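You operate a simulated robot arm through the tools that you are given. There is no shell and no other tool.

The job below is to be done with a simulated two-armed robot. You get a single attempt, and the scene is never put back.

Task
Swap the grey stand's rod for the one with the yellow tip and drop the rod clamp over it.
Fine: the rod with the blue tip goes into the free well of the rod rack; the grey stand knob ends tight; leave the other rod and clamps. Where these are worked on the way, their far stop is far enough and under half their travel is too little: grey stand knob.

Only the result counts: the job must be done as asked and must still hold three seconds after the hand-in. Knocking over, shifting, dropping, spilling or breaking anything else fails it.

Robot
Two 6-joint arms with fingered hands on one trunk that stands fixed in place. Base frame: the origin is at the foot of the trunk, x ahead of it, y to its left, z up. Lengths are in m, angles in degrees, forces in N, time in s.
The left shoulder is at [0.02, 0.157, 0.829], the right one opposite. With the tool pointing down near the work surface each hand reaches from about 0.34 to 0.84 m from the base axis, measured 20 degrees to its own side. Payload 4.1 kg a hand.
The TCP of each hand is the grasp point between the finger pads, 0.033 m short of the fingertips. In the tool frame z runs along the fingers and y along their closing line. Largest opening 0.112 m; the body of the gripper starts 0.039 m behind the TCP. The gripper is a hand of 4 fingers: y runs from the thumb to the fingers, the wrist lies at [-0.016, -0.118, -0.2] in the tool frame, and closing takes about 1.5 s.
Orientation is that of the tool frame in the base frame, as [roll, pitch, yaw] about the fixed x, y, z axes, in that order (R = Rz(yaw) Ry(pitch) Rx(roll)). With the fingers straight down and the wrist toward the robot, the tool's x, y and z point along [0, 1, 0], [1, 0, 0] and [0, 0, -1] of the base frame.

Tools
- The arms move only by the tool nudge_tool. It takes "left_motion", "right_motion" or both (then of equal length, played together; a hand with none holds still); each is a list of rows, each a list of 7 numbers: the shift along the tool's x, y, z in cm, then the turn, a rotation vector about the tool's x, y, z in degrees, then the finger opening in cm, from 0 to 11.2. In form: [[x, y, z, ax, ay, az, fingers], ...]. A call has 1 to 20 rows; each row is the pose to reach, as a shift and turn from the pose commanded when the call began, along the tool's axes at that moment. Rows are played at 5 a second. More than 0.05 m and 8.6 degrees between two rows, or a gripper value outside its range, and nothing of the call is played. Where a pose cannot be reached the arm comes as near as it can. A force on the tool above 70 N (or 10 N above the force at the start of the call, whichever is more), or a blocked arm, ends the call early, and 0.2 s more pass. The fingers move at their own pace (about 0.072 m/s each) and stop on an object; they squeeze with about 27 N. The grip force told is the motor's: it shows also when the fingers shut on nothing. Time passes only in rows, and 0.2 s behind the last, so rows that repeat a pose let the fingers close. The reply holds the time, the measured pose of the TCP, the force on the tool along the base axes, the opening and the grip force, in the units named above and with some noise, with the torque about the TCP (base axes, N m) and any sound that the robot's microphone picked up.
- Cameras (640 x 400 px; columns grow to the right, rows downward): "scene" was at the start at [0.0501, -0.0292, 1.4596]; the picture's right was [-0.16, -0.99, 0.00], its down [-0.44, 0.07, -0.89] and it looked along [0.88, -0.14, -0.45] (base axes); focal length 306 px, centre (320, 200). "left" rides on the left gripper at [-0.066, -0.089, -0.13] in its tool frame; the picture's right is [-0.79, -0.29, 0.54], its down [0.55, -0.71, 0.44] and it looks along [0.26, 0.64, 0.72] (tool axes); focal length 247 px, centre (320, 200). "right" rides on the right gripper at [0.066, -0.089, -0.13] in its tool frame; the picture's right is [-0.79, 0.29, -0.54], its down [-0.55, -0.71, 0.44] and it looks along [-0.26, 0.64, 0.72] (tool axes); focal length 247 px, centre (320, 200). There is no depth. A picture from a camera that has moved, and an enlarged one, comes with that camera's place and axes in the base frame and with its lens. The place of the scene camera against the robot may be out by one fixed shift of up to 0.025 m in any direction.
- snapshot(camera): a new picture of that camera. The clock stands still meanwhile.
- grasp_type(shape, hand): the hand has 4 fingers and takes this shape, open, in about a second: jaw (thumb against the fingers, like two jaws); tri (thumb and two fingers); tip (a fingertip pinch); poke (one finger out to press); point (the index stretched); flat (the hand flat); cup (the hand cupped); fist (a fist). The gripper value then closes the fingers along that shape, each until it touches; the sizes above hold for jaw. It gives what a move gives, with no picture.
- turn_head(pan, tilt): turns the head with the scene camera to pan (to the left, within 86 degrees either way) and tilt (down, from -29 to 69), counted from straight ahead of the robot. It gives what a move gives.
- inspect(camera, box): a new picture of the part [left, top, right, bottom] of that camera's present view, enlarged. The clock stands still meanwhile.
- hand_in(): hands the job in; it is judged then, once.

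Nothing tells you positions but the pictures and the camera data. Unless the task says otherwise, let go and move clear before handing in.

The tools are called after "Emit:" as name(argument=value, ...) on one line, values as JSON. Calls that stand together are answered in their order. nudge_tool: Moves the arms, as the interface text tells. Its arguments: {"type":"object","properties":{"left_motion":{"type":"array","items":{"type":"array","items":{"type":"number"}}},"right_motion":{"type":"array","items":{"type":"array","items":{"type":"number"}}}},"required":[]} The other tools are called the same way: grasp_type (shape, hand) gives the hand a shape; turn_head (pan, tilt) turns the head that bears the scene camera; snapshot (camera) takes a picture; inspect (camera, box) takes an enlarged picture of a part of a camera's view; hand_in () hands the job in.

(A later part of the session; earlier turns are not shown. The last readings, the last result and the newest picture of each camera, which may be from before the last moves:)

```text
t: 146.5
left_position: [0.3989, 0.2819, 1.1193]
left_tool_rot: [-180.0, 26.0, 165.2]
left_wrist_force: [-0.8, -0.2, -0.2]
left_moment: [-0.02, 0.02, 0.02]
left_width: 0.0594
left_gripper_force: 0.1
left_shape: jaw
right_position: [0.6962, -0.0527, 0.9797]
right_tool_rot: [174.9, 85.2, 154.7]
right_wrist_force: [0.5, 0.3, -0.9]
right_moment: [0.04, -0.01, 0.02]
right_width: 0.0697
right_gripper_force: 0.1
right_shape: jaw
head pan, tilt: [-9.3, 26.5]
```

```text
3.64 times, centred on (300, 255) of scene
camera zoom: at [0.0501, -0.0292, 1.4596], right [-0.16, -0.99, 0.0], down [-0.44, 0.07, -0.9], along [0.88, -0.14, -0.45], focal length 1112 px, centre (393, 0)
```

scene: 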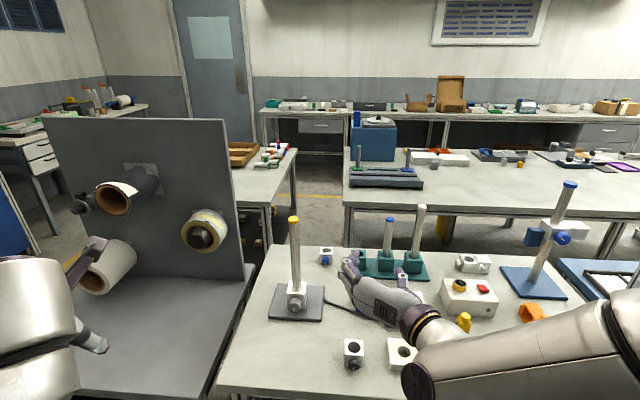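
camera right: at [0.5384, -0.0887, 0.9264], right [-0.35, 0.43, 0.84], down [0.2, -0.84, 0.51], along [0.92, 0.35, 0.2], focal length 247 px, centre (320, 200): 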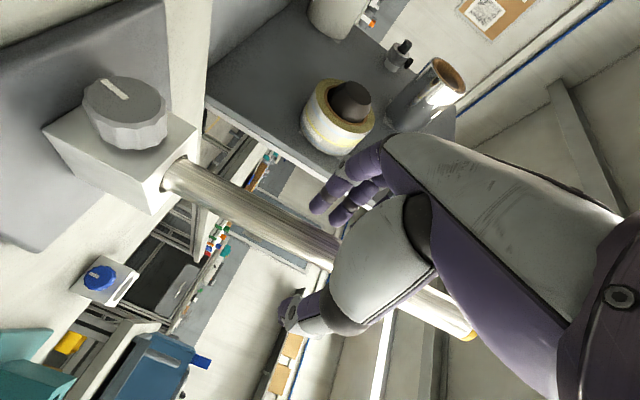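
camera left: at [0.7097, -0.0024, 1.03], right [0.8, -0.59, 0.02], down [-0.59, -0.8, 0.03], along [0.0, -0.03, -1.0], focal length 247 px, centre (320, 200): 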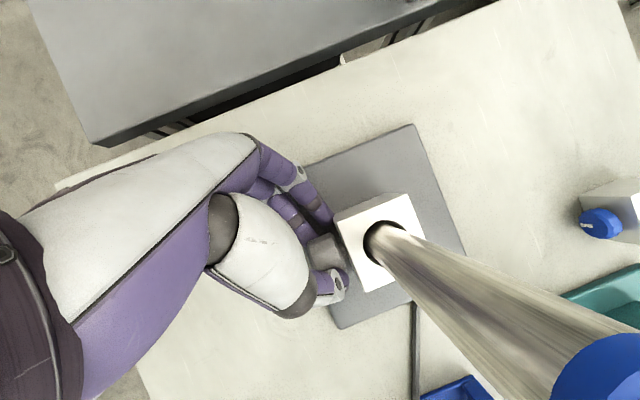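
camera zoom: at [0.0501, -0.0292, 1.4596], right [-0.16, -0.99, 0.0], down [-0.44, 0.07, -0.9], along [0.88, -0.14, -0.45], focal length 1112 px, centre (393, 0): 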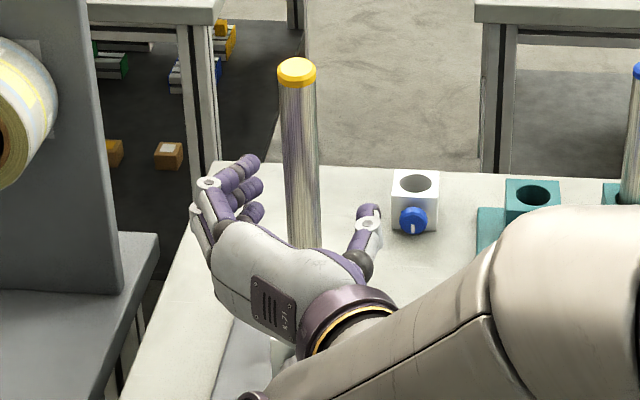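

Emit:
nudge_tool(right_motion=[[0, 0, 0, 0, 0, 0, 5], [0, 0, 0, 0, 0, 0, 4], [0, 0, 0, 0, 0, 0, 3], [0, 0, 0, 0, 0, 0, 2], [0, 0, 0, 0, 0, 0, 1], [0, 0, 0, 0, 0, 0, 0], [0, 0, 0, 0, 0, 0, 0], [-0.06, 0.2, 0.75, 0, 0, 0, 0], [-0.12, 0.45, 1.5, 0, 0, 0, 0], [-0.18, 0.7, 2.3, 0, 0, 0, 0], [-0.25, 0.91, 3.06, 0, 0, 0, 0], [-0.25, 0.91, 3.06, 0, 0, 0, 0]])

Emit:
inspect(camera="scene", box=[250, 200, 350, 310])

Emit:
snapshot(camera="right")

```text
t: 149.1
left_position: [0.3995, 0.2831, 1.1174]
left_tool_rot: [-179.9, 25.8, 165.3]
left_wrist_force: [0.0, 1.1, -0.6]
left_moment: [0.02, 0.01, -0.02]
left_width: 0.0596
left_gripper_force: 0.1
left_shape: jaw
right_position: [0.7253, -0.0546, 0.9796]
right_tool_rot: [174.8, 85.1, 154.5]
right_wrist_force: [-1.4, -0.9, -0.3]
right_moment: [-0.07, 0.18, 0.01]
right_width: 0.0165
right_gripper_force: 27.0
right_shape: jaw
head pan, tilt: [-9.3, 26.5]
```

```text
3.64 times, centred on (300, 255) of scene
camera zoom: at [0.0501, -0.0292, 1.4596], right [-0.16, -0.99, 0.0], down [-0.44, 0.07, -0.89], along [0.88, -0.14, -0.45], focal length 1112 px, centre (393, 0)
```

zoom: 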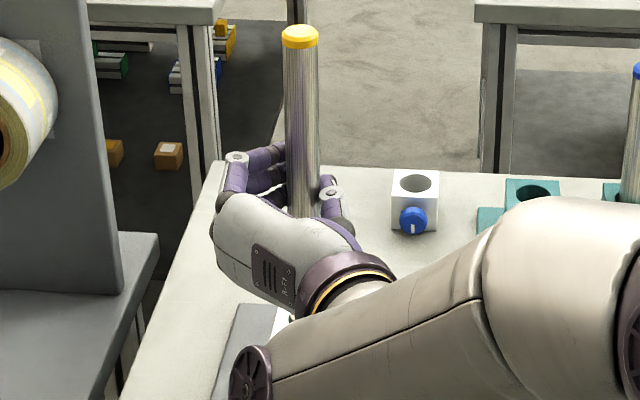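

```text
taken
camera right: at [0.5693, -0.0908, 0.926], right [-0.34, 0.43, 0.84], down [0.21, -0.84, 0.51], along [0.92, 0.35, 0.2], focal length 247 px, centre (320, 200)
```

right: 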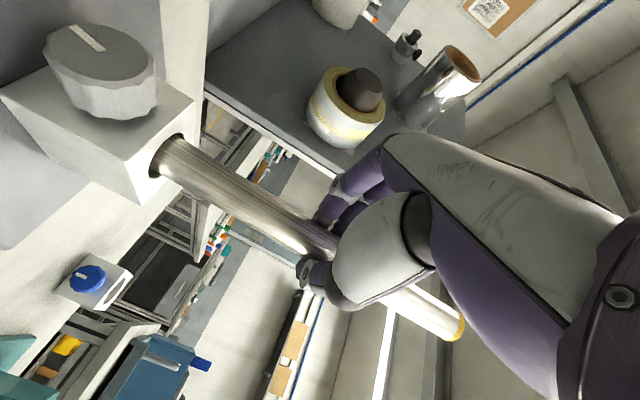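

Emit:
nudge_tool(right_motion=[[-0.06, 0.15, 0.75, 0, 0, 0, 0], [-0.12, 0.35, 1.4, 0, 0, 0, 0], [-0.12, 0.35, 1.4, 0, 0, 0, 2], [-0.12, 0.35, 1.4, 0, 0, 0, 4], [-0.12, 0.35, 1.4, 0, 0, 0, 6], [-0.12, 0.35, 1.4, 0, 0, 0, 7.5], [0, 0.2, 0, 0, 0, 0, 8], [0.2, 0.1, -2.5, 0, 0, 0, 8], [0.4, 0, -5, 0, 0, 0, 8], [0.6, 0, -7.5, 0, 0, 0, 8], [0.8, 0, -10, 0, 0, 0, 8], [1, 0, -12.5, 0, 0, 0, 8], [1, 0, -12.5, 0, 0, 0, 8]])

Emit:
inspect(camera="scene", box=[250, 200, 350, 310])

Emit:
snapshot(camera="right")

```text
t: 151.9
left_position: [0.3991, 0.2822, 1.1174]
left_tool_rot: [-179.9, 25.9, 165.3]
left_wrist_force: [0.7, 0.2, 0.4]
left_moment: [-0.01, 0.02, 0.0]
left_width: 0.0595
left_gripper_force: 0.0
left_shape: jaw
right_position: [0.6093, -0.0124, 0.9818]
right_tool_rot: [174.8, 85.2, 154.6]
right_wrist_force: [0.0, 0.3, -0.8]
right_moment: [0.02, -0.01, 0.04]
right_width: 0.0793
right_gripper_force: 0.1
right_shape: jaw
head pan, tilt: [-9.3, 26.5]
```

```text
3.64 times, centred on (300, 255) of scene
camera zoom: at [0.0501, -0.0292, 1.4596], right [-0.16, -0.99, 0.0], down [-0.44, 0.07, -0.89], along [0.88, -0.14, -0.45], focal length 1112 px, centre (393, 0)
```

zoom: 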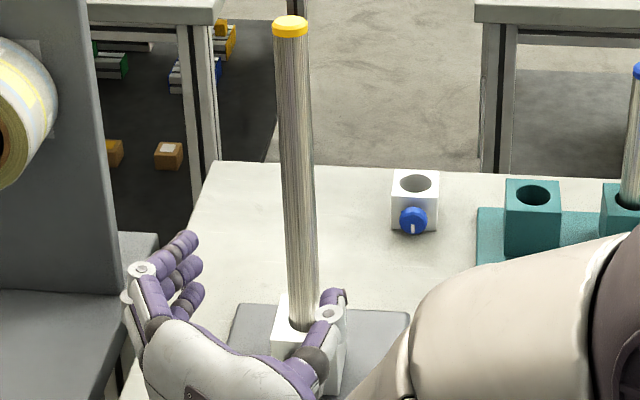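

```text
taken
camera right: at [0.4529, -0.0489, 0.928], right [-0.35, 0.43, 0.84], down [0.2, -0.84, 0.51], along [0.92, 0.35, 0.2], focal length 247 px, centre (320, 200)
```

right: 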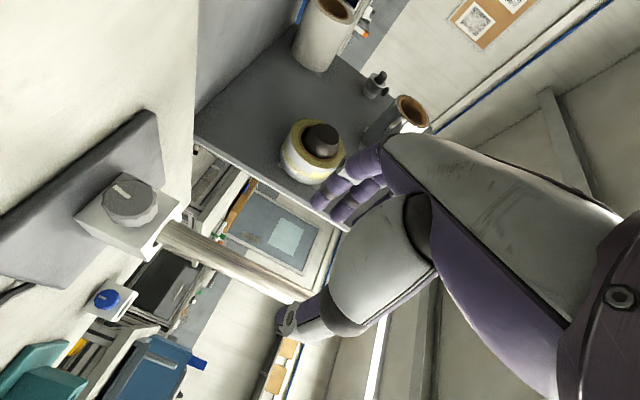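

The rod now leans back and left, away from where the hand will work. I take the right hand away and bring the left hand to the knob.

Emit:
nudge_tool(right_motion=[[-4, -1, -2, 0, 0, 0, 8], [-8, -2.5, -3.5, 0, 0, 0, 8], [-9.5, -6.5, -3.8, 0, 0, 0, 8], [-10, -11, -3.7, 0, 0, 0, 8], [-10.5, -15.5, -3.5, 0, 0, 0, 8], [-11, -20, -3.4, 0, 0, 0, 8], [-11.3, -24.5, -3.2, 0, 0, 0, 8], [-11.6, -29, -3.1, 0, 0, 0, 8], [-11.9, -33.5, -2.9, 0, 0, 0, 8], [-12.1, -38, -2.7, 0, 0, 0, 8], [-12.16, -42, -2.6, 0, 0, 0, 8], [-12.16, -42, -2.6, 0, 0, 0, 8]])

Emit:
snapshot(camera="scene")

```text
t: 154.5
left_position: [0.4007, 0.282, 1.1179]
left_tool_rot: [-179.9, 25.9, 165.2]
left_wrist_force: [0.7, 0.2, 0.2]
left_moment: [0.03, -0.01, -0.01]
left_width: 0.0593
left_gripper_force: 0.1
left_shape: jaw
right_position: [0.4478, -0.4029, 1.1001]
right_tool_rot: [173.9, 85.2, 153.7]
right_wrist_force: [-0.4, 0.2, -0.3]
right_moment: [0.02, 0.0, -0.03]
right_width: 0.0795
right_gripper_force: 0.0
right_shape: jaw
head pan, tilt: [-9.3, 26.5]
```

```text
taken
```

scene: 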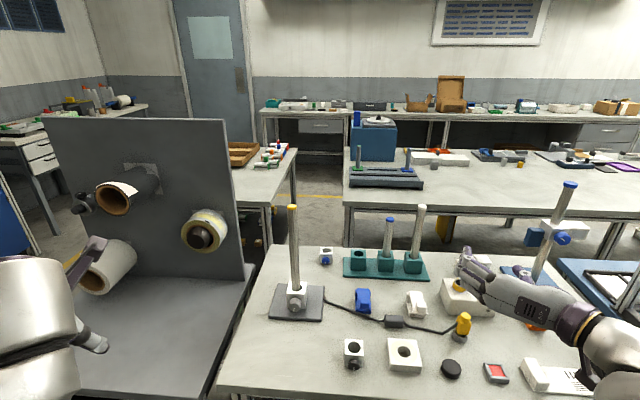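

Emit:
nudge_tool(left_motion=[[-2, -2.2, 2.4, 4, 0, -1.9, 6], [-4.1, -4.5, 4.9, 8, 0, -3.9, 6], [-6.1, -6.7, 7.3, 12, 0, -5.8, 6], [-8.1, -9, 9.8, 16, 0, -7.8, 6], [-10.1, -11.2, 12.2, 20, 0, -9.7, 6], [-12.2, -13.5, 14.7, 24, 0, -11.7, 6], [-14.2, -15.7, 17.1, 28, 0, -13.6, 6], [-16.2, -18, 19.5, 32, 0, -15.6, 6], [-18.26, -20.2, 22, 36, 0, -17.5, 6], [-18.26, -20.2, 22, 36, 0, -17.5, 6]])

Emit:
snapshot(camera="scene")

Emit:
snapshot(camera="left")

```text
t: 156.7
left_position: [0.6003, 0.0204, 0.9991]
left_tool_rot: [-136.8, 19.5, -177.5]
left_wrist_force: [0.3, 0.7, -0.2]
left_moment: [0.03, 0.05, -0.01]
left_width: 0.0599
left_gripper_force: 0.0
left_shape: jaw
right_position: [0.4472, -0.4035, 1.101]
right_tool_rot: [174.8, 85.3, 154.7]
right_wrist_force: [-0.6, 0.5, -0.3]
right_moment: [0.03, 0.01, 0.0]
right_width: 0.0798
right_gripper_force: 0.1
right_shape: jaw
head pan, tilt: [-9.3, 26.5]
```

```text
taken
```

scene: 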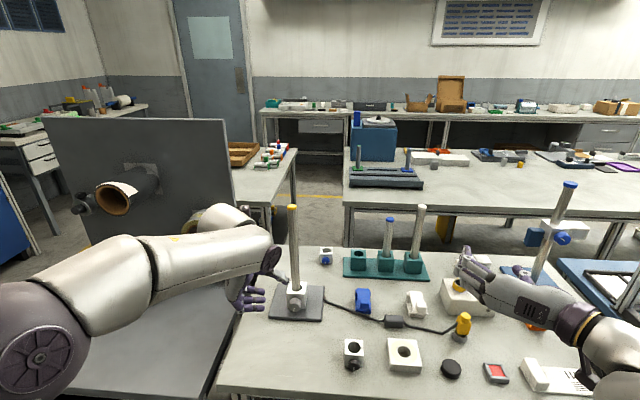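

```text
taken
camera left: at [0.6083, 0.0441, 1.1679], right [0.84, -0.54, 0.08], down [-0.54, -0.84, -0.03], along [0.08, -0.02, -1.0], focal length 247 px, centre (320, 200)
```

left: 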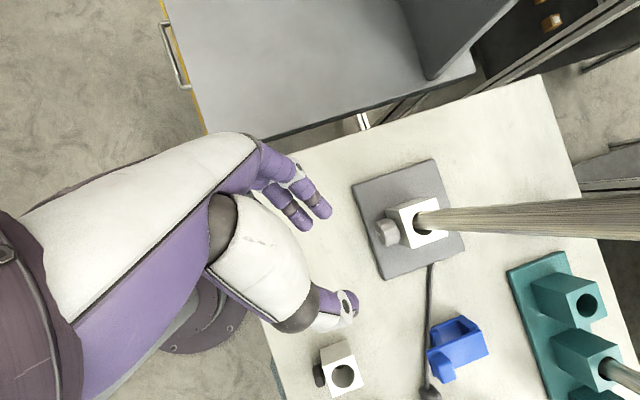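

Emit:
nudge_tool(left_motion=[[-0.46, 0.9, 3.2, 0, 0, 0, 5.2], [-0.92, 1.8, 6.4, 0, 0, 0, 5.2], [-1.38, 2.71, 9.6, 0, 0, 0, 5.2], [-0.4, 4.6, 11.6, 0, 0, 0, 5.2], [0.62, 6.55, 13.72, 0, 0, 0, 5.2], [-0.43, 6.55, 14.2, 0, 0, 0, 5.2], [-1.48, 6.55, 14.7, 0, 0, 0, 5.2], [-2.53, 6.55, 15.25, 0, 0, 0, 5.2], [-2.53, 6.55, 15.25, 0, 0, 0, 5.2]])

Emit:
inspect(camera="left", box=[240, 140, 440, 320])

```text
t: 158.7
left_position: [0.6765, -0.0337, 0.8631]
left_tool_rot: [-136.9, 19.5, -177.4]
left_wrist_force: [-1.0, 0.1, 0.7]
left_moment: [0.03, 0.01, -0.01]
left_width: 0.0519
left_gripper_force: 0.1
left_shape: jaw
right_position: [0.4477, -0.4032, 1.1021]
right_tool_rot: [174.5, 85.2, 154.3]
right_wrist_force: [-0.3, -0.4, -0.2]
right_moment: [-0.01, 0.01, 0.01]
right_width: 0.0799
right_gripper_force: 0.1
right_shape: jaw
head pan, tilt: [-9.3, 26.5]
```

```text
2.22 times, centred on (340, 230) of left
camera zoom: at [0.6861, -0.0101, 1.0314], right [0.84, -0.54, 0.08], down [-0.54, -0.84, -0.03], along [0.08, -0.02, -1.0], focal length 549 px, centre (276, 133)
```

zoom: 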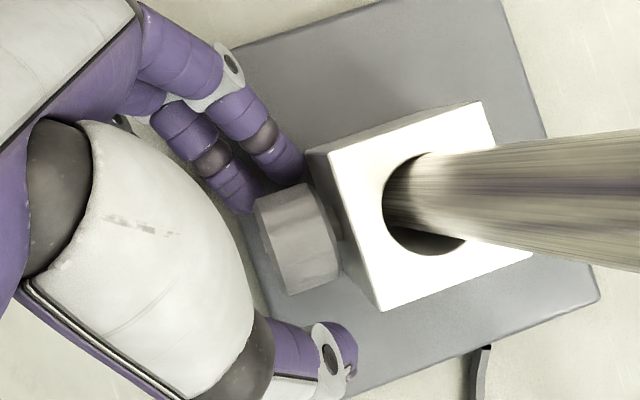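

Emit:
nudge_tool(left_motion=[[0, 0.3, 0, 0, 0, 0, 4.5], [0, 0.4, 0, 0, 0, 0, 4], [0, 0.4, 0, 0, 0, 0, 3], [0, 0.4, 0, 0, 0, 0, 2], [0, 0.4, 0, 0, 0, 0, 1], [0, 0.4, 0, 0, 0, 0, 0], [0, 0.4, 0, 0, 0, 0, 0], [0, 0.4, 0, 0, 0, 0, 0]])

Emit:
inspect(camera="left", box=[240, 140, 440, 320])

```text
t: 160.5
left_position: [0.6777, -0.0304, 0.8595]
left_tool_rot: [-136.9, 19.5, -177.5]
left_wrist_force: [-1.7, -1.5, 0.1]
left_moment: [-0.06, 0.04, 0.02]
left_width: 0.0285
left_gripper_force: 27.0
left_shape: jaw
right_position: [0.4467, -0.4036, 1.1008]
right_tool_rot: [174.9, 85.2, 154.7]
right_wrist_force: [-1.2, -0.5, 0.0]
right_moment: [-0.02, -0.03, -0.03]
right_width: 0.0797
right_gripper_force: 0.1
right_shape: jaw
head pan, tilt: [-9.3, 26.5]
```

```text
2.22 times, centred on (340, 230) of left
camera zoom: at [0.6869, -0.0074, 1.0285], right [0.84, -0.54, 0.08], down [-0.54, -0.84, -0.03], along [0.08, -0.02, -1.0], focal length 549 px, centre (276, 133)
```

zoom: 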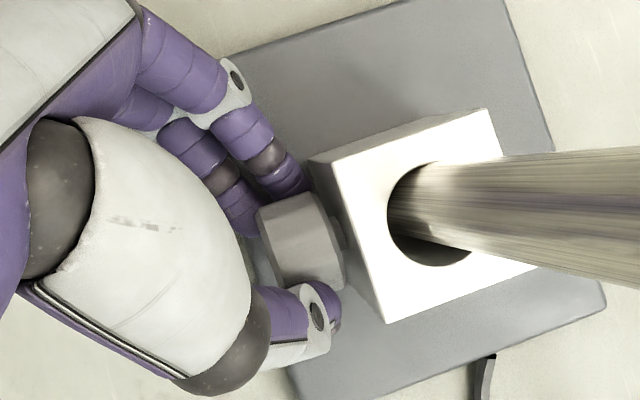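

A clean grip. I turn clockwise 21°, then another 21°.

Emit:
nudge_tool(left_motion=[[0.007, -0.25, 0.014, -6.29, 0, 3.06, 0], [0.027, -0.496, 0.055, -12.59, 0, 6.12, 0], [0.059, -0.735, 0.122, -18.88, 0, 9.18, 0], [0.059, -0.735, 0.122, -18.88, 0, 9.18, 0]])

Emit:
inspect(camera="left", box=[240, 140, 440, 320])

```text
t: 161.5
left_position: [0.6762, -0.0368, 0.8633]
left_tool_rot: [-159.1, 24.5, 174.0]
left_wrist_force: [-0.6, -4.8, 3.5]
left_moment: [-0.15, -0.04, -0.03]
left_width: 0.0285
left_gripper_force: 26.5
left_shape: jaw
right_position: [0.4485, -0.4038, 1.1004]
right_tool_rot: [175.0, 85.3, 154.8]
right_wrist_force: [-0.3, 0.3, -0.6]
right_moment: [-0.01, 0.0, 0.0]
right_width: 0.0797
right_gripper_force: 0.0
right_shape: jaw
head pan, tilt: [-9.3, 26.5]
```

```text
2.22 times, centred on (340, 230) of left
camera zoom: at [0.6687, -0.0742, 1.0299], right [0.84, -0.55, -0.04], down [-0.52, -0.77, -0.37], along [0.17, 0.33, -0.93], focal length 549 px, centre (276, 133)
```

zoom: 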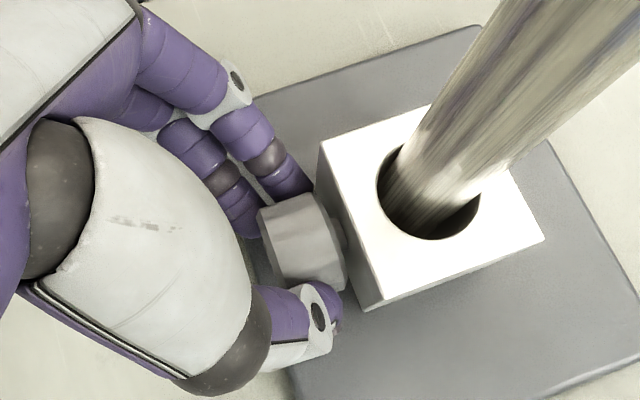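

Emit:
nudge_tool(left_motion=[[0.007, -0.25, 0.014, -6.29, 0, 3.06, 0], [0.027, -0.496, 0.055, -12.59, 0, 6.12, 0], [0.05, -0.67, 0.1, -17.1, 0, 8.3, 0], [0.05, -0.67, 0.1, -17.1, 0, 8.3, 0]])

Emit:
inspect(camera="left", box=[240, 140, 440, 320])

```text
t: 162.5
left_position: [0.6742, -0.0436, 0.8638]
left_tool_rot: [-180.0, 26.0, 165.3]
left_wrist_force: [-4.0, -8.3, 6.7]
left_moment: [-0.23, 0.01, -0.09]
left_width: 0.0284
left_gripper_force: 26.8
left_shape: jaw
right_position: [0.4476, -0.4029, 1.1001]
right_tool_rot: [174.9, 85.1, 154.7]
right_wrist_force: [-0.3, 0.0, -0.2]
right_moment: [-0.01, 0.02, -0.01]
right_width: 0.0798
right_gripper_force: 0.1
right_shape: jaw
head pan, tilt: [-9.3, 26.5]
```

```text
2.22 times, centred on (340, 230) of left
camera zoom: at [0.6538, -0.1313, 1.0097], right [0.84, -0.52, -0.14], down [-0.48, -0.61, -0.63], along [0.25, 0.6, -0.76], focal length 549 px, centre (276, 133)
```

zoom: 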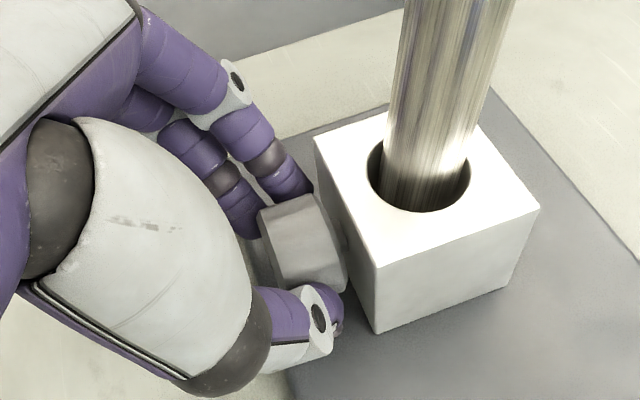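

Turned 40°. I release, back off along the knob's axis, re-lean to 40° and re-grip, all in one sequence.

Emit:
nudge_tool(left_motion=[[0, 0, 0, 0, 0, 0, 4], [0, 0, 0, 0, 0, 0, 5.2], [1.8, 0, -0.87, 0, 0, 0, 5.2], [3.6, 0, -1.75, 0, 0, 0, 5.2], [3.61, 0.285, -1.73, 7.2, 0, -3.5, 5.2], [3.64, 0.565, -1.68, 14.4, 0, -7, 5.2], [3.68, 0.834, -1.59, 21.6, 0, -10.5, 5.2], [3.74, 1.086, -1.47, 28.8, 0, -14, 5.2], [3.81, 1.318, -1.32, 36, 0, -17.5, 5.2], [2.0, 1.318, -0.45, 36, 0, -17.5, 5.2], [0.21, 1.318, 0.43, 36, 0, -17.5, 5.2], [0.21, 1.318, 0.43, 36, 0, -17.5, 5.2]])

Emit:
inspect(camera="left", box=[240, 140, 440, 320])

```text
t: 165.0
left_position: [0.6677, -0.0252, 0.8529]
left_tool_rot: [-138.0, 17.8, -177.6]
left_wrist_force: [-23.8, 14.3, 18.1]
left_moment: [0.58, 0.91, 0.1]
left_width: 0.0497
left_gripper_force: 0.1
left_shape: jaw
right_position: [0.4477, -0.4024, 1.1008]
right_tool_rot: [174.2, 85.3, 154.2]
right_wrist_force: [-0.2, 0.0, -0.2]
right_moment: [0.0, 0.02, -0.01]
right_width: 0.0796
right_gripper_force: 0.1
right_shape: jaw
head pan, tilt: [-9.3, 26.5]
stopped in row 12 (left hand): the force on the tool passed its limit at 72 N (the readings are from after the stop); the commanded pose is now the measured one
```

```text
2.22 times, centred on (340, 230) of left
camera zoom: at [0.6823, -0.0048, 1.0214], right [0.84, -0.54, 0.04], down [-0.54, -0.84, -0.02], along [0.05, 0.0, -1.0], focal length 549 px, centre (276, 133)
```

zoom: 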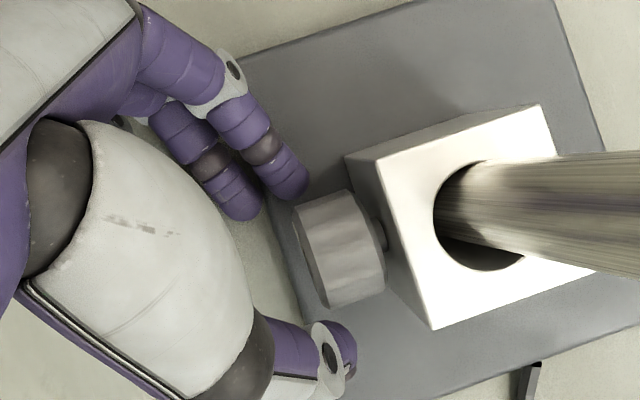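

Emit:
inspect(camera="scene", box=[250, 200, 350, 330])

Emit:
snapshot(camera="left")

```text
3.08 times, centred on (300, 265) of scene
camera zoom: at [0.0487, -0.0287, 1.4596], right [-0.16, -0.99, 0.0], down [-0.44, 0.07, -0.9], along [0.88, -0.14, -0.45], focal length 941 px, centre (382, 0)
```

zoom: 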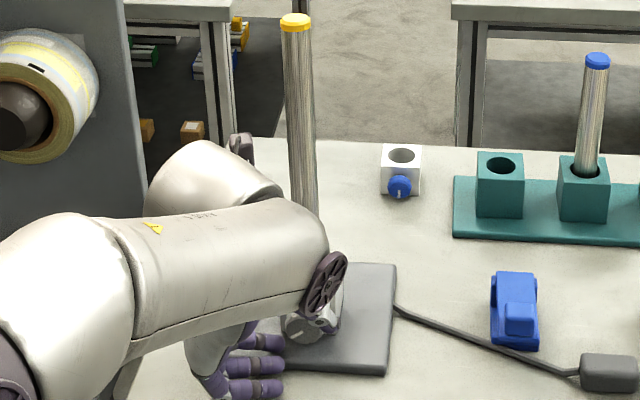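

```text
taken
camera left: at [0.6823, -0.0048, 1.0214], right [0.84, -0.54, 0.04], down [-0.54, -0.84, -0.02], along [0.05, 0.0, -1.0], focal length 247 px, centre (320, 200)
```

left: 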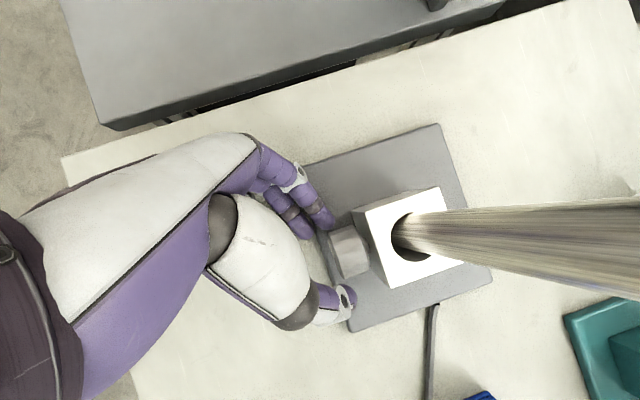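

The lower finger ran into the plate's front edge. I back off along the knob's axis right away and check the stand's position.

Emit:
nudge_tool(left_motion=[[1.0, 0, -0.6, 0, 0, 0, 5], [2.2, 0, -1.6, 0, 0, 0, 5], [3.2, 0, -3.0, 0, 0, 0, 5], [3.0, 0, -5.0, 0, 0, 0, 5], [3.0, 2, -7.0, 0, 0, 0, 5], [3.0, 4, -8.0, 0, 0, 0, 5], [3.0, 4, -8.0, 0, 0, 0, 5]])

Emit:
inspect(camera="scene", box=[250, 200, 350, 330])

Emit:
inspect(camera="scene", box=[260, 270, 330, 330])

```text
t: 166.6
left_position: [0.627, 0.0542, 0.8721]
left_tool_rot: [-137.8, 17.8, -177.8]
left_wrist_force: [-0.1, -0.5, 0.4]
left_moment: [-0.02, 0.05, 0.01]
left_width: 0.0503
left_gripper_force: 0.1
left_shape: jaw
right_position: [0.4469, -0.4042, 1.1004]
right_tool_rot: [176.0, 85.2, 155.8]
right_wrist_force: [0.0, 0.2, -0.7]
right_moment: [0.09, 0.01, -0.02]
right_width: 0.0799
right_gripper_force: 0.0
right_shape: jaw
head pan, tilt: [-9.3, 26.5]
```

```text
3.08 times, centred on (300, 265) of scene
camera zoom: at [0.0501, -0.0293, 1.4596], right [-0.16, -0.99, 0.0], down [-0.44, 0.07, -0.89], along [0.88, -0.14, -0.45], focal length 941 px, centre (382, 0)
```

zoom: 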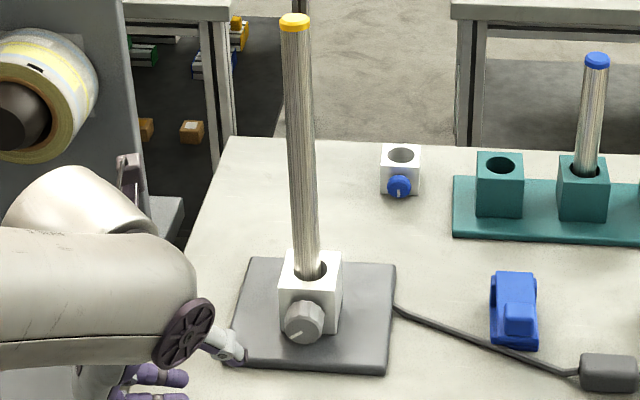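

```text
6.67 times, centred on (295, 300) of scene
camera zoom: at [0.0501, -0.0293, 1.4596], right [-0.16, -0.99, 0.0], down [-0.44, 0.07, -0.89], along [0.88, -0.14, -0.45], focal length 2038 px, centre (487, -467)
```

zoom: 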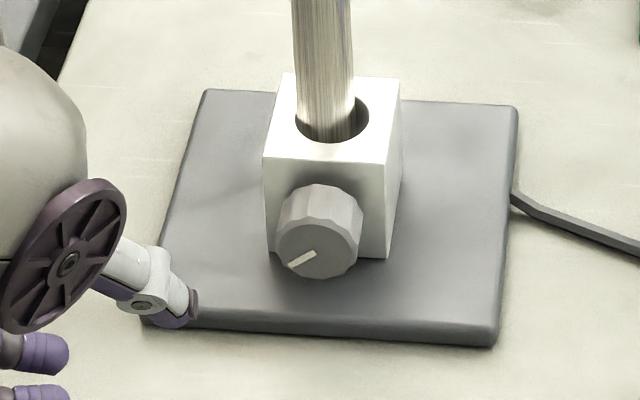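

The stand hasn't moved, and the knob has turned to about 7:10 on the dial (46° of the ~120°). I lift, then re-approach with a slightly smaller lean and opening.

Emit:
nudge_tool(left_motion=[[-1.0, -1.93, -2.07, 0, 0, 0, 4.8], [-1.3, -5, -0.8, 0, 0, 0, 4.8], [-1.73, -8.48, 1.06, -5.4, 0, 2.6, 4.8], [-1.73, -8.48, 1.06, -5.4, 0, 2.6, 4.8]])

```text
t: 167.6
left_position: [0.6318, -0.0141, 0.9268]
left_tool_rot: [-143.9, 19.5, -179.8]
left_wrist_force: [0.6, 0.6, 0.0]
left_moment: [-0.01, -0.02, -0.02]
left_width: 0.0485
left_gripper_force: 0.0
left_shape: jaw
right_position: [0.4476, -0.4038, 1.1004]
right_tool_rot: [175.4, 85.2, 155.2]
right_wrist_force: [-0.3, 1.0, 0.1]
right_moment: [-0.02, 0.01, 0.02]
right_width: 0.0796
right_gripper_force: 0.1
right_shape: jaw
head pan, tilt: [-9.3, 26.5]
```

Emit:
nudge_tool(left_motion=[[0.77, 1.6, 2.8, 0, 0, 0, 4.8], [1.54, 3.18, 5.55, 0, 0, 0, 4.8], [0.3, 3.18, 6.1, 0, 0, 0, 4.8], [-0.9, 3.18, 6.65, 0, 0, 0, 4.8], [-2.11, 3.18, 7.18, 0, 0, 0, 4.8], [-2.11, 3.18, 7.18, 0, 0, 0, 4.8], [-2.11, 3.18, 7.18, 0, 0, 0, 4], [-2.11, 3.18, 7.18, 0, 0, 0, 3], [-2.11, 3.18, 7.18, 0, 0, 0, 2], [-2.11, 3.18, 7.18, 0, 0, 0, 1], [-2.11, 3.18, 7.18, 0, 0, 0, 0], [-2.11, 3.18, 7.18, 0, 0, 0, 0], [-2.11, 3.18, 7.18, 0, 0, 0, 0]])

Emit:
inspect(camera="left", box=[240, 140, 440, 320])

```text
t: 170.4
left_position: [0.6792, -0.0314, 0.8615]
left_tool_rot: [-143.8, 19.5, -179.8]
left_wrist_force: [-1.2, -8.6, 2.1]
left_moment: [-0.17, 0.04, -0.02]
left_width: 0.0259
left_gripper_force: 27.0
left_shape: jaw
right_position: [0.4483, -0.4035, 1.1013]
right_tool_rot: [175.0, 85.2, 154.8]
right_wrist_force: [0.5, -0.4, -0.5]
right_moment: [-0.02, -0.01, -0.02]
right_width: 0.0798
right_gripper_force: 0.1
right_shape: jaw
head pan, tilt: [-9.3, 26.5]
```

```text
2.22 times, centred on (340, 230) of left
camera zoom: at [0.6883, -0.0272, 1.0303], right [0.84, -0.55, 0.01], down [-0.54, -0.83, -0.12], along [0.08, 0.09, -0.99], focal length 549 px, centre (276, 133)
```

zoom: 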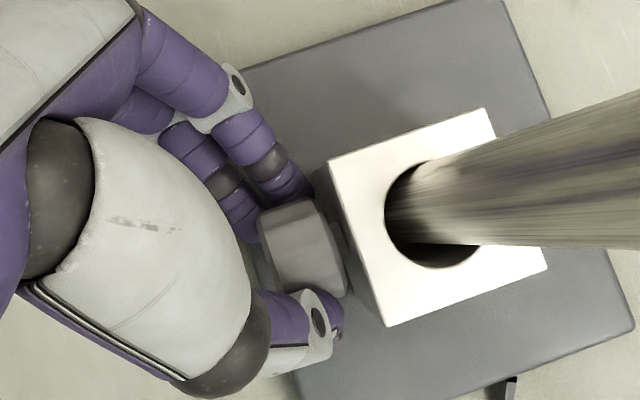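

Emit:
nudge_tool(left_motion=[[0.007, -0.268, 0.015, -6.4, 0, 2.85, 0], [0.027, -0.532, 0.06, -12.8, 0, 5.7, 0], [0.059, -0.788, 0.133, -19.2, 0, 8.5, 0], [0.105, -1.033, 0.235, -25.6, 0, 11.4, 0], [0.153, -1.23, 0.343, -31, 0, 13.8, 0], [0.153, -1.23, 0.343, -31, 0, 13.8, 0]])

Emit:
inspect(camera="left", box=[240, 140, 440, 320])

```text
t: 171.8
left_position: [0.6751, -0.0424, 0.8644]
left_tool_rot: [179.7, 23.8, 166.2]
left_wrist_force: [4.1, -4.1, 4.3]
left_moment: [-0.14, -0.16, -0.04]
left_width: 0.0264
left_gripper_force: 26.7
left_shape: jaw
right_position: [0.4495, -0.4042, 1.1012]
right_tool_rot: [175.9, 85.2, 155.7]
right_wrist_force: [-0.4, 0.0, 0.6]
right_moment: [-0.03, 0.0, -0.01]
right_width: 0.08
right_gripper_force: 0.0
right_shape: jaw
head pan, tilt: [-9.3, 26.5]
```

```text
2.22 times, centred on (340, 230) of left
camera zoom: at [0.6614, -0.1332, 1.0088], right [0.85, -0.5, -0.17], down [-0.49, -0.61, -0.62], along [0.21, 0.62, -0.76], focal length 549 px, centre (276, 133)
```

zoom: 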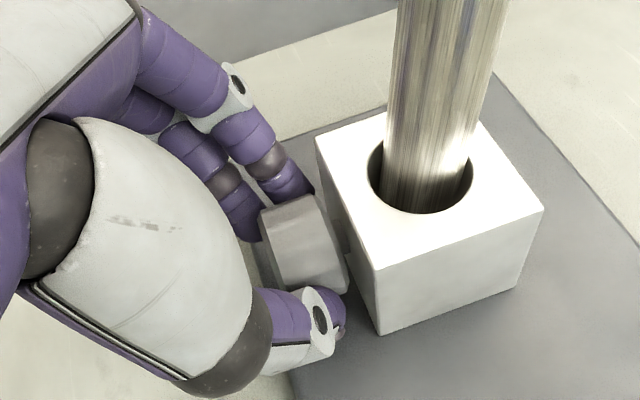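

Emit:
nudge_tool(left_motion=[[0, 0, 0, 0, 0, 0, 4], [0, 0, 0, 0, 0, 0, 4.8], [1.8, 0, -0.8, 0, 0, 0, 4.8], [3.65, 0, -1.63, 0, 0, 0, 4.8], [3.25, 0.268, -2.52, 6.4, 0, -2.85, 4.8], [3.27, 0.532, -2.48, 12.8, 0, -5.7, 4.8], [3.3, 0.788, -2.41, 19.2, 0, -8.5, 4.8], [3.35, 1.033, -2.3, 25.6, 0, -11.4, 4.8], [3.39, 1.23, -2.2, 31, 0, -13.8, 4.8], [3.8, 1.23, -1.29, 31, 0, -13.8, 4.8], [2.0, 1.23, -0.5, 31, 0, -13.8, 4.8], [0.153, 1.23, 0.343, 31, 0, -13.8, 4.8], [0.153, 1.23, 0.343, 31, 0, -13.8, 4.8]])

Emit:
inspect(camera="left", box=[240, 140, 440, 320])

```text
t: 174.6
left_position: [0.6775, -0.031, 0.8599]
left_tool_rot: [-143.7, 19.5, -179.8]
left_wrist_force: [0.2, 0.3, 2.8]
left_moment: [-0.02, 0.03, 0.0]
left_width: 0.0474
left_gripper_force: 0.1
left_shape: jaw
right_position: [0.4487, -0.4037, 1.1011]
right_tool_rot: [175.7, 85.1, 155.6]
right_wrist_force: [-0.1, -0.4, 0.2]
right_moment: [-0.01, -0.01, 0.01]
right_width: 0.0797
right_gripper_force: 0.1
right_shape: jaw
head pan, tilt: [-9.3, 26.5]
```

```text
2.22 times, centred on (340, 230) of left
camera zoom: at [0.6869, -0.0273, 1.0296], right [0.84, -0.55, 0.01], down [-0.54, -0.83, -0.12], along [0.08, 0.09, -0.99], focal length 549 px, centre (276, 133)
```

zoom: 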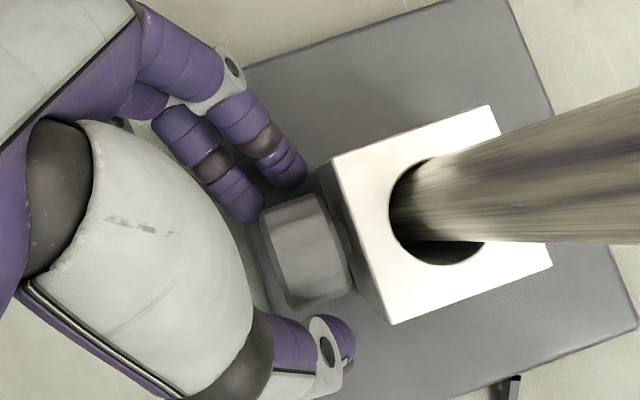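

Emit:
nudge_tool(left_motion=[[0, 0, 0, 0, 0, 0, 4], [0, 0, 0, 0, 0, 0, 3], [0, 0, 0, 0, 0, 0, 2], [0, 0, 0, 0, 0, 0, 1], [0, 0, 0, 0, 0, 0, 0], [0, 0, 0, 0, 0, 0, 0], [0, 0, 0, 0, 0, 0, 0], [0.007, -0.268, 0.015, -6.4, 0, 2.85, 0], [0.027, -0.532, 0.06, -12.8, 0, 5.7, 0], [0.059, -0.788, 0.133, -19.2, 0, 8.5, 0], [0.059, -0.788, 0.133, -19.2, 0, 8.5, 0]])

Emit:
inspect(camera="left", box=[240, 140, 440, 320])

```text
t: 177.0
left_position: [0.6769, -0.0387, 0.8627]
left_tool_rot: [-166.2, 23.0, 172.0]
left_wrist_force: [-6.3, -1.0, -2.3]
left_moment: [0.0, 0.17, 0.09]
left_width: 0.0273
left_gripper_force: 26.9
left_shape: jaw
right_position: [0.4483, -0.4028, 1.1012]
right_tool_rot: [175.2, 85.2, 155.0]
right_wrist_force: [0.2, 0.4, -0.3]
right_moment: [-0.01, -0.01, 0.0]
right_width: 0.0798
right_gripper_force: 0.1
right_shape: jaw
head pan, tilt: [-9.3, 26.5]
```

```text
2.22 times, centred on (340, 230) of left
camera zoom: at [0.6709, -0.0945, 1.0238], right [0.84, -0.53, -0.11], down [-0.52, -0.73, -0.45], along [0.16, 0.43, -0.89], focal length 549 px, centre (276, 133)
```

zoom: 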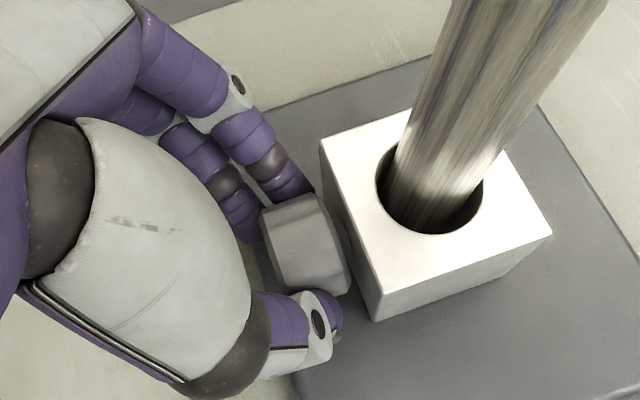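

Emit:
nudge_tool(left_motion=[[0.007, -0.268, 0.015, -6.4, 0, 2.85, 0], [0.024, -0.5, 0.05, -12, 0, 5.3, 0], [0.024, -0.5, 0.05, -12, 0, 5.3, 0]])

Emit:
nudge_tool(left_motion=[[0, 0, 0, 0, 0, 0, 4], [0, 0, 0, 0, 0, 0, 4.8], [1.8, 0, -0.8, 0, 0, 0, 4.8], [3.65, 0, -1.63, 0, 0, 0, 4.8], [3.25, 0.268, -2.52, 6.4, 0, -2.85, 4.8], [3.27, 0.532, -2.48, 12.8, 0, -5.7, 4.8], [3.3, 0.788, -2.41, 19.2, 0, -8.5, 4.8], [3.35, 1.033, -2.3, 25.6, 0, -11.4, 4.8], [3.39, 1.23, -2.2, 31, 0, -13.8, 4.8], [3.39, 4, -2.9, 31, 0, -13.8, 4.8], [3.39, 7, -4, 31, 0, -13.8, 4.8], [3.39, 7, -4, 31, 0, -13.8, 4.8]])

Emit:
inspect(camera="scene", box=[260, 270, 330, 330])

```text
t: 177.8
left_position: [0.674, -0.0433, 0.8629]
left_tool_rot: [179.5, 23.7, 166.3]
left_wrist_force: [-7.6, 2.4, -2.0]
left_moment: [0.07, 0.16, 0.18]
left_width: 0.0273
left_gripper_force: 27.1
left_shape: jaw
right_position: [0.4467, -0.4041, 1.101]
right_tool_rot: [176.1, 85.2, 155.9]
right_wrist_force: [-0.3, 0.6, 0.5]
right_moment: [-0.02, -0.02, 0.0]
right_width: 0.0795
right_gripper_force: 0.1
right_shape: jaw
head pan, tilt: [-9.3, 26.5]
```

```text
t: 180.4
left_position: [0.6476, 0.0349, 0.8876]
left_tool_rot: [-144.1, 19.5, -179.9]
left_wrist_force: [-0.3, -0.5, -0.2]
left_moment: [-0.01, 0.02, 0.05]
left_width: 0.0481
left_gripper_force: 0.0
left_shape: jaw
right_position: [0.4469, -0.4038, 1.1017]
right_tool_rot: [175.1, 85.2, 154.9]
right_wrist_force: [-0.4, -0.7, -0.8]
right_moment: [0.02, -0.04, -0.01]
right_width: 0.0798
right_gripper_force: 0.1
right_shape: jaw
head pan, tilt: [-9.3, 26.5]
```

```text
6.67 times, centred on (295, 300) of scene
camera zoom: at [0.0501, -0.0293, 1.4596], right [-0.16, -0.99, 0.0], down [-0.44, 0.07, -0.89], along [0.88, -0.14, -0.45], focal length 2038 px, centre (487, -467)
```

zoom: 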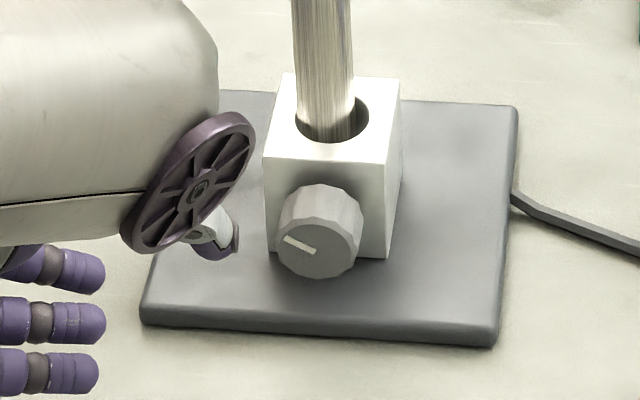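

The tick is back at about 10 o'clock, as at the start. One more stroke to make sure it is hard against the tight stop.

Emit:
nudge_tool(left_motion=[[0.4, -1.3, 1.5, 0, 0, 0, 4.8], [0.8, -2.6, 3.0, 0, 0, 0, 4.8], [1.2, -3.86, 4.49, 0, 0, 0, 4.8], [1.53, -3.31, 5.24, 0, 0, 0, 4.8], [-0.3, -3.31, 6.05, 0, 0, 0, 4.8], [-2.12, -3.31, 6.87, 0, 0, 0, 4.8], [-2.12, -3.31, 6.87, 0, 0, 0, 4.8], [-2.12, -3.31, 6.87, 0, 0, 0, 4], [-2.12, -3.31, 6.87, 0, 0, 0, 3], [-2.12, -3.31, 6.87, 0, 0, 0, 2], [-2.12, -3.31, 6.87, 0, 0, 0, 1], [-2.12, -3.31, 6.87, 0, 0, 0, 0], [-2.12, -3.31, 6.87, 0, 0, 0, 0], [-2.12, -3.31, 6.87, 0, 0, 0, 0]])

Emit:
nudge_tool(left_motion=[[0.007, -0.268, 0.015, -6.4, 0, 2.85, 0], [0.027, -0.532, 0.06, -12.8, 0, 5.7, 0], [0.059, -0.788, 0.133, -19.2, 0, 8.5, 0], [0.059, -0.788, 0.133, -19.2, 0, 8.5, 0]])

Emit:
inspect(camera="left", box=[240, 140, 440, 320])

```text
t: 183.4
left_position: [0.6776, -0.0312, 0.8601]
left_tool_rot: [-144.0, 19.5, -179.7]
left_wrist_force: [-2.3, -6.7, -0.2]
left_moment: [-0.05, 0.05, 0.01]
left_width: 0.0274
left_gripper_force: 27.1
left_shape: jaw
right_position: [0.4483, -0.4034, 1.1007]
right_tool_rot: [175.6, 85.2, 155.4]
right_wrist_force: [0.2, -0.2, -0.9]
right_moment: [0.03, -0.02, 0.02]
right_width: 0.0799
right_gripper_force: 0.1
right_shape: jaw
head pan, tilt: [-9.3, 26.5]
```

```text
t: 184.4
left_position: [0.6754, -0.0398, 0.8652]
left_tool_rot: [-166.4, 23.4, 171.9]
left_wrist_force: [-12.2, -6.1, 13.0]
left_moment: [-0.83, 0.29, -0.18]
left_width: 0.0296
left_gripper_force: 27.1
left_shape: jaw
right_position: [0.4482, -0.4038, 1.1011]
right_tool_rot: [175.1, 85.4, 154.9]
right_wrist_force: [-0.5, 0.0, 0.1]
right_moment: [0.01, -0.03, 0.02]
right_width: 0.0799
right_gripper_force: 0.1
right_shape: jaw
head pan, tilt: [-9.3, 26.5]
```

```text
2.22 times, centred on (340, 230) of left
camera zoom: at [0.67, -0.0962, 1.0262], right [0.84, -0.53, -0.11], down [-0.51, -0.73, -0.45], along [0.16, 0.44, -0.89], focal length 549 px, centre (276, 133)
```

zoom: 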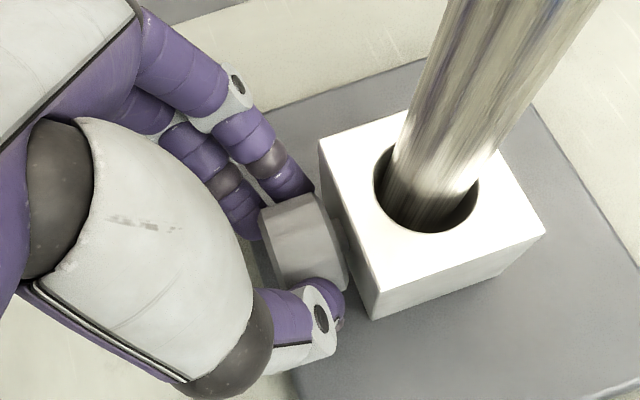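

Resistance rose to 0.83 N·m, so the knob is against its tight stop. I release, retreat to the left, and check.

Emit:
nudge_tool(left_motion=[[0, 0, 0, 0, 0, 0, 3.5], [0, 0, 0, 0, 0, 0, 4.8], [1.8, 0, -0.8, 0, 0, 0, 4.8], [3.65, 0, -1.63, 0, 0, 0, 4.8], [4.5, 0, -4, 0, 0, 0, 4.8], [5.5, 0, -7, 0, 0, 0, 4.8], [8, 2, -9.5, 0, 0, 0, 4.8], [10.5, 5, -11.5, 0, 0, 0, 4.8], [13, 8, -13.5, 0, 0, 0, 4.8], [15, 11, -15.5, 0, 0, 0, 4.8], [17, 14, -17.5, 0, 0, 0, 4.8], [18, 17, -19, 0, 0, 0, 4.8], [18, 17, -19, 0, 0, 0, 4.8]])

Emit:
snapshot(camera="scene")

Emit:
inspect(camera="scene", box=[260, 270, 330, 330])

Emit:
inspect(camera="scene", box=[250, 190, 350, 320])

```text
t: 187.2
left_position: [0.4841, 0.2029, 0.9278]
left_tool_rot: [-166.2, 22.7, 171.9]
left_wrist_force: [0.3, -0.1, 0.1]
left_moment: [0.01, 0.0, -0.02]
left_width: 0.0478
left_gripper_force: 0.0
left_shape: jaw
left hand out of reach, approached as far as the arm can: row 10, 11, 12, 13
right_position: [0.4475, -0.4035, 1.1019]
right_tool_rot: [174.3, 85.2, 154.2]
right_wrist_force: [0.5, -0.3, 0.5]
right_moment: [0.01, -0.03, -0.01]
right_width: 0.0795
right_gripper_force: 0.1
right_shape: jaw
head pan, tilt: [-9.3, 26.5]
```

```text
taken
```

scene: 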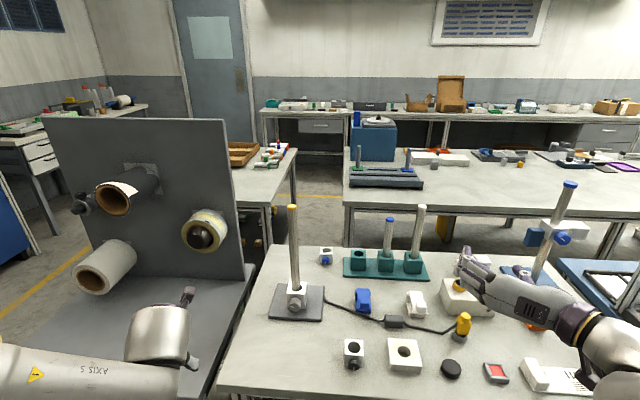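

```text
6.67 times, centred on (295, 300) of scene
camera zoom: at [0.0501, -0.0293, 1.4596], right [-0.16, -0.99, 0.0], down [-0.44, 0.07, -0.89], along [0.88, -0.14, -0.45], focal length 2038 px, centre (487, -467)
```

zoom: 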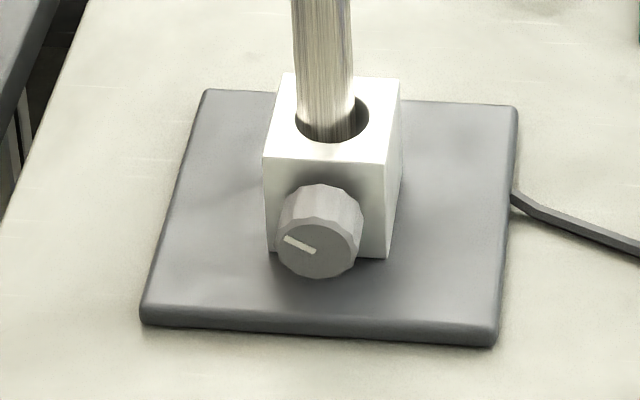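

```text
3.08 times, centred on (300, 255) of scene
camera zoom: at [0.0501, -0.0293, 1.4596], right [-0.16, -0.99, 0.0], down [-0.44, 0.07, -0.89], along [0.88, -0.14, -0.45], focal length 941 px, centre (382, 31)
```

zoom: 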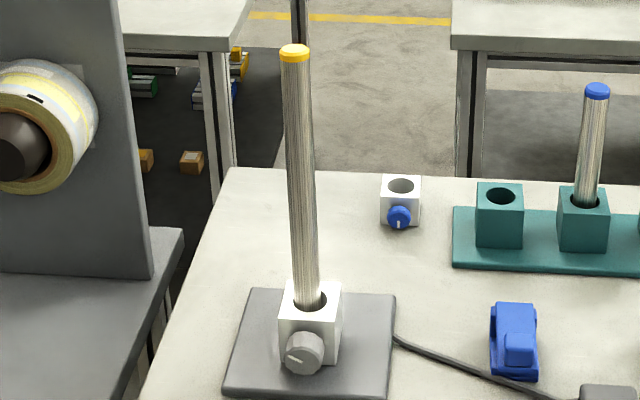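

The knob is tight and the stand hasn't moved. Now the clamp: a 4.3 cm cube at (0.533, -0.174), yaw about -14°, knob toward the robot. I bring the right hand above it with fingers forward, pitched slightly down, to straddle its left and right faces.

Emit:
nudge_tool(right_motion=[[0.7, 4.4, 0, -1, 1.3, 0, 8], [1.5, 8.8, -0.2, -2, 2.6, 0, 8], [2.2, 13.2, -0.4, -3, 3.9, 0, 8], [3, 17.6, -0.6, -4, 5.2, 0, 8], [3.7, 21.5, -0.8, -5, 6.5, -0.3, 8], [4.3, 24.3, -1, -6, 7.5, -0.5, 8], [4.3, 24.3, -1, -6, 7.5, -0.5, 8]])

Emit:
snapshot(camera="scene")

Emit:
snapshot(camera="right")

```text
t: 188.8
left_position: [0.4858, 0.2028, 0.9286]
left_tool_rot: [-166.2, 22.7, 171.9]
left_wrist_force: [0.9, 1.0, -0.9]
left_moment: [0.02, -0.02, -0.01]
left_width: 0.0481
left_gripper_force: 0.1
left_shape: jaw
right_position: [0.5177, -0.1695, 1.0602]
right_tool_rot: [176.3, 77.8, 162.1]
right_wrist_force: [-0.2, -0.1, 0.8]
right_moment: [-0.02, -0.01, 0.0]
right_width: 0.08
right_gripper_force: 0.0
right_shape: jaw
head pan, tilt: [-9.3, 26.5]
```

```text
taken
```

scene: 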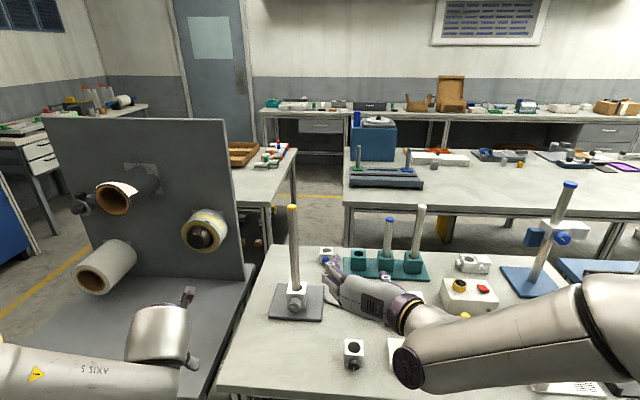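

```text
taken
camera right: at [0.3601, -0.221, 1.0231], right [-0.28, 0.35, 0.89], down [0.35, -0.83, 0.44], along [0.89, 0.44, 0.11], focal length 247 px, centre (320, 200)
```

right: 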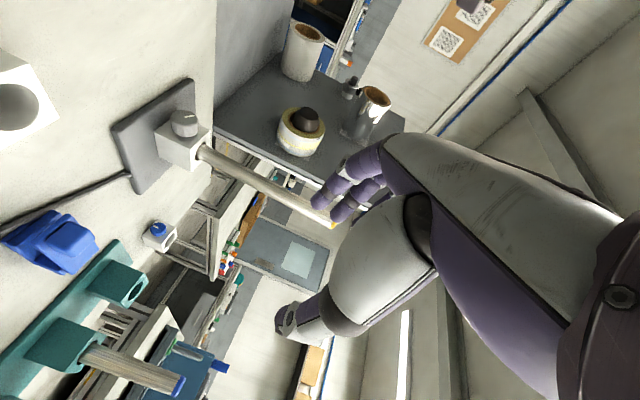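

The rod's tip triangulates to (0.7635, -0.056, 1.108). I descend over the clamp to z≈0.90 and look.

Emit:
nudge_tool(right_motion=[[3.9, -0.05, 0.84, 0, 0, 0, 8], [7.8, -0.1, 1.7, 0, 0, 0, 8], [11.7, -0.15, 2.5, 0, 0, 0, 8], [15.6, -0.2, 3.4, 0, 0, 0, 8], [15.6, -0.2, 3.4, 0, 0, 0, 8]])

Emit:
snapshot(camera="right")

Emit:
inspect(camera="scene", box=[290, 290, 450, 400])

```text
t: 190.0
left_position: [0.4852, 0.2036, 0.9297]
left_tool_rot: [-166.2, 22.7, 171.9]
left_wrist_force: [0.1, 0.1, 0.2]
left_moment: [0.03, 0.02, 0.02]
left_width: 0.048
left_gripper_force: 0.0
left_shape: jaw
right_position: [0.5253, -0.1702, 0.9006]
right_tool_rot: [176.4, 77.8, 162.1]
right_wrist_force: [-0.2, -0.4, -0.3]
right_moment: [-0.02, 0.03, -0.01]
right_width: 0.0797
right_gripper_force: 0.1
right_shape: jaw
right hand out of reach, approached as far as the arm can: row 3, 4, 5
head pan, tilt: [-9.3, 26.5]
```

```text
taken
camera right: at [0.3675, -0.2207, 0.8633], right [-0.28, 0.35, 0.89], down [0.35, -0.83, 0.44], along [0.89, 0.44, 0.11], focal length 247 px, centre (320, 200)
```

right: 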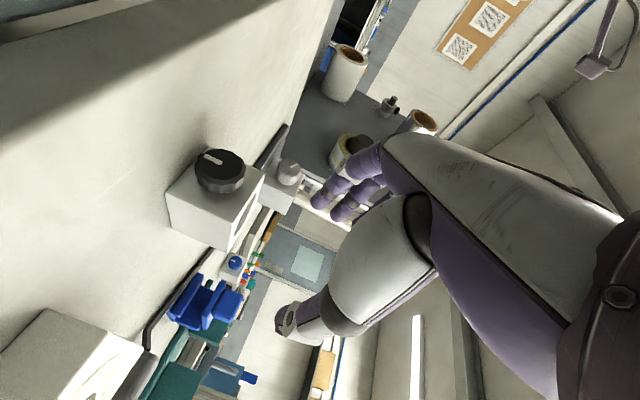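

```text
3.64 times, centred on (370, 345) of scene
camera zoom: at [0.05, -0.0292, 1.4596], right [-0.16, -0.99, 0.0], down [-0.44, 0.07, -0.9], along [0.88, -0.14, -0.45], focal length 1112 px, centre (138, -327)
```

zoom: 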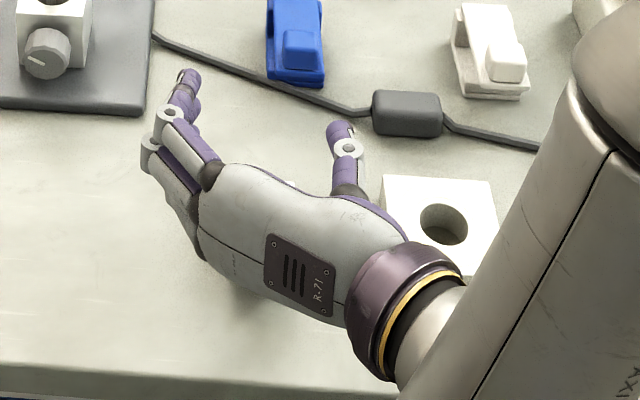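

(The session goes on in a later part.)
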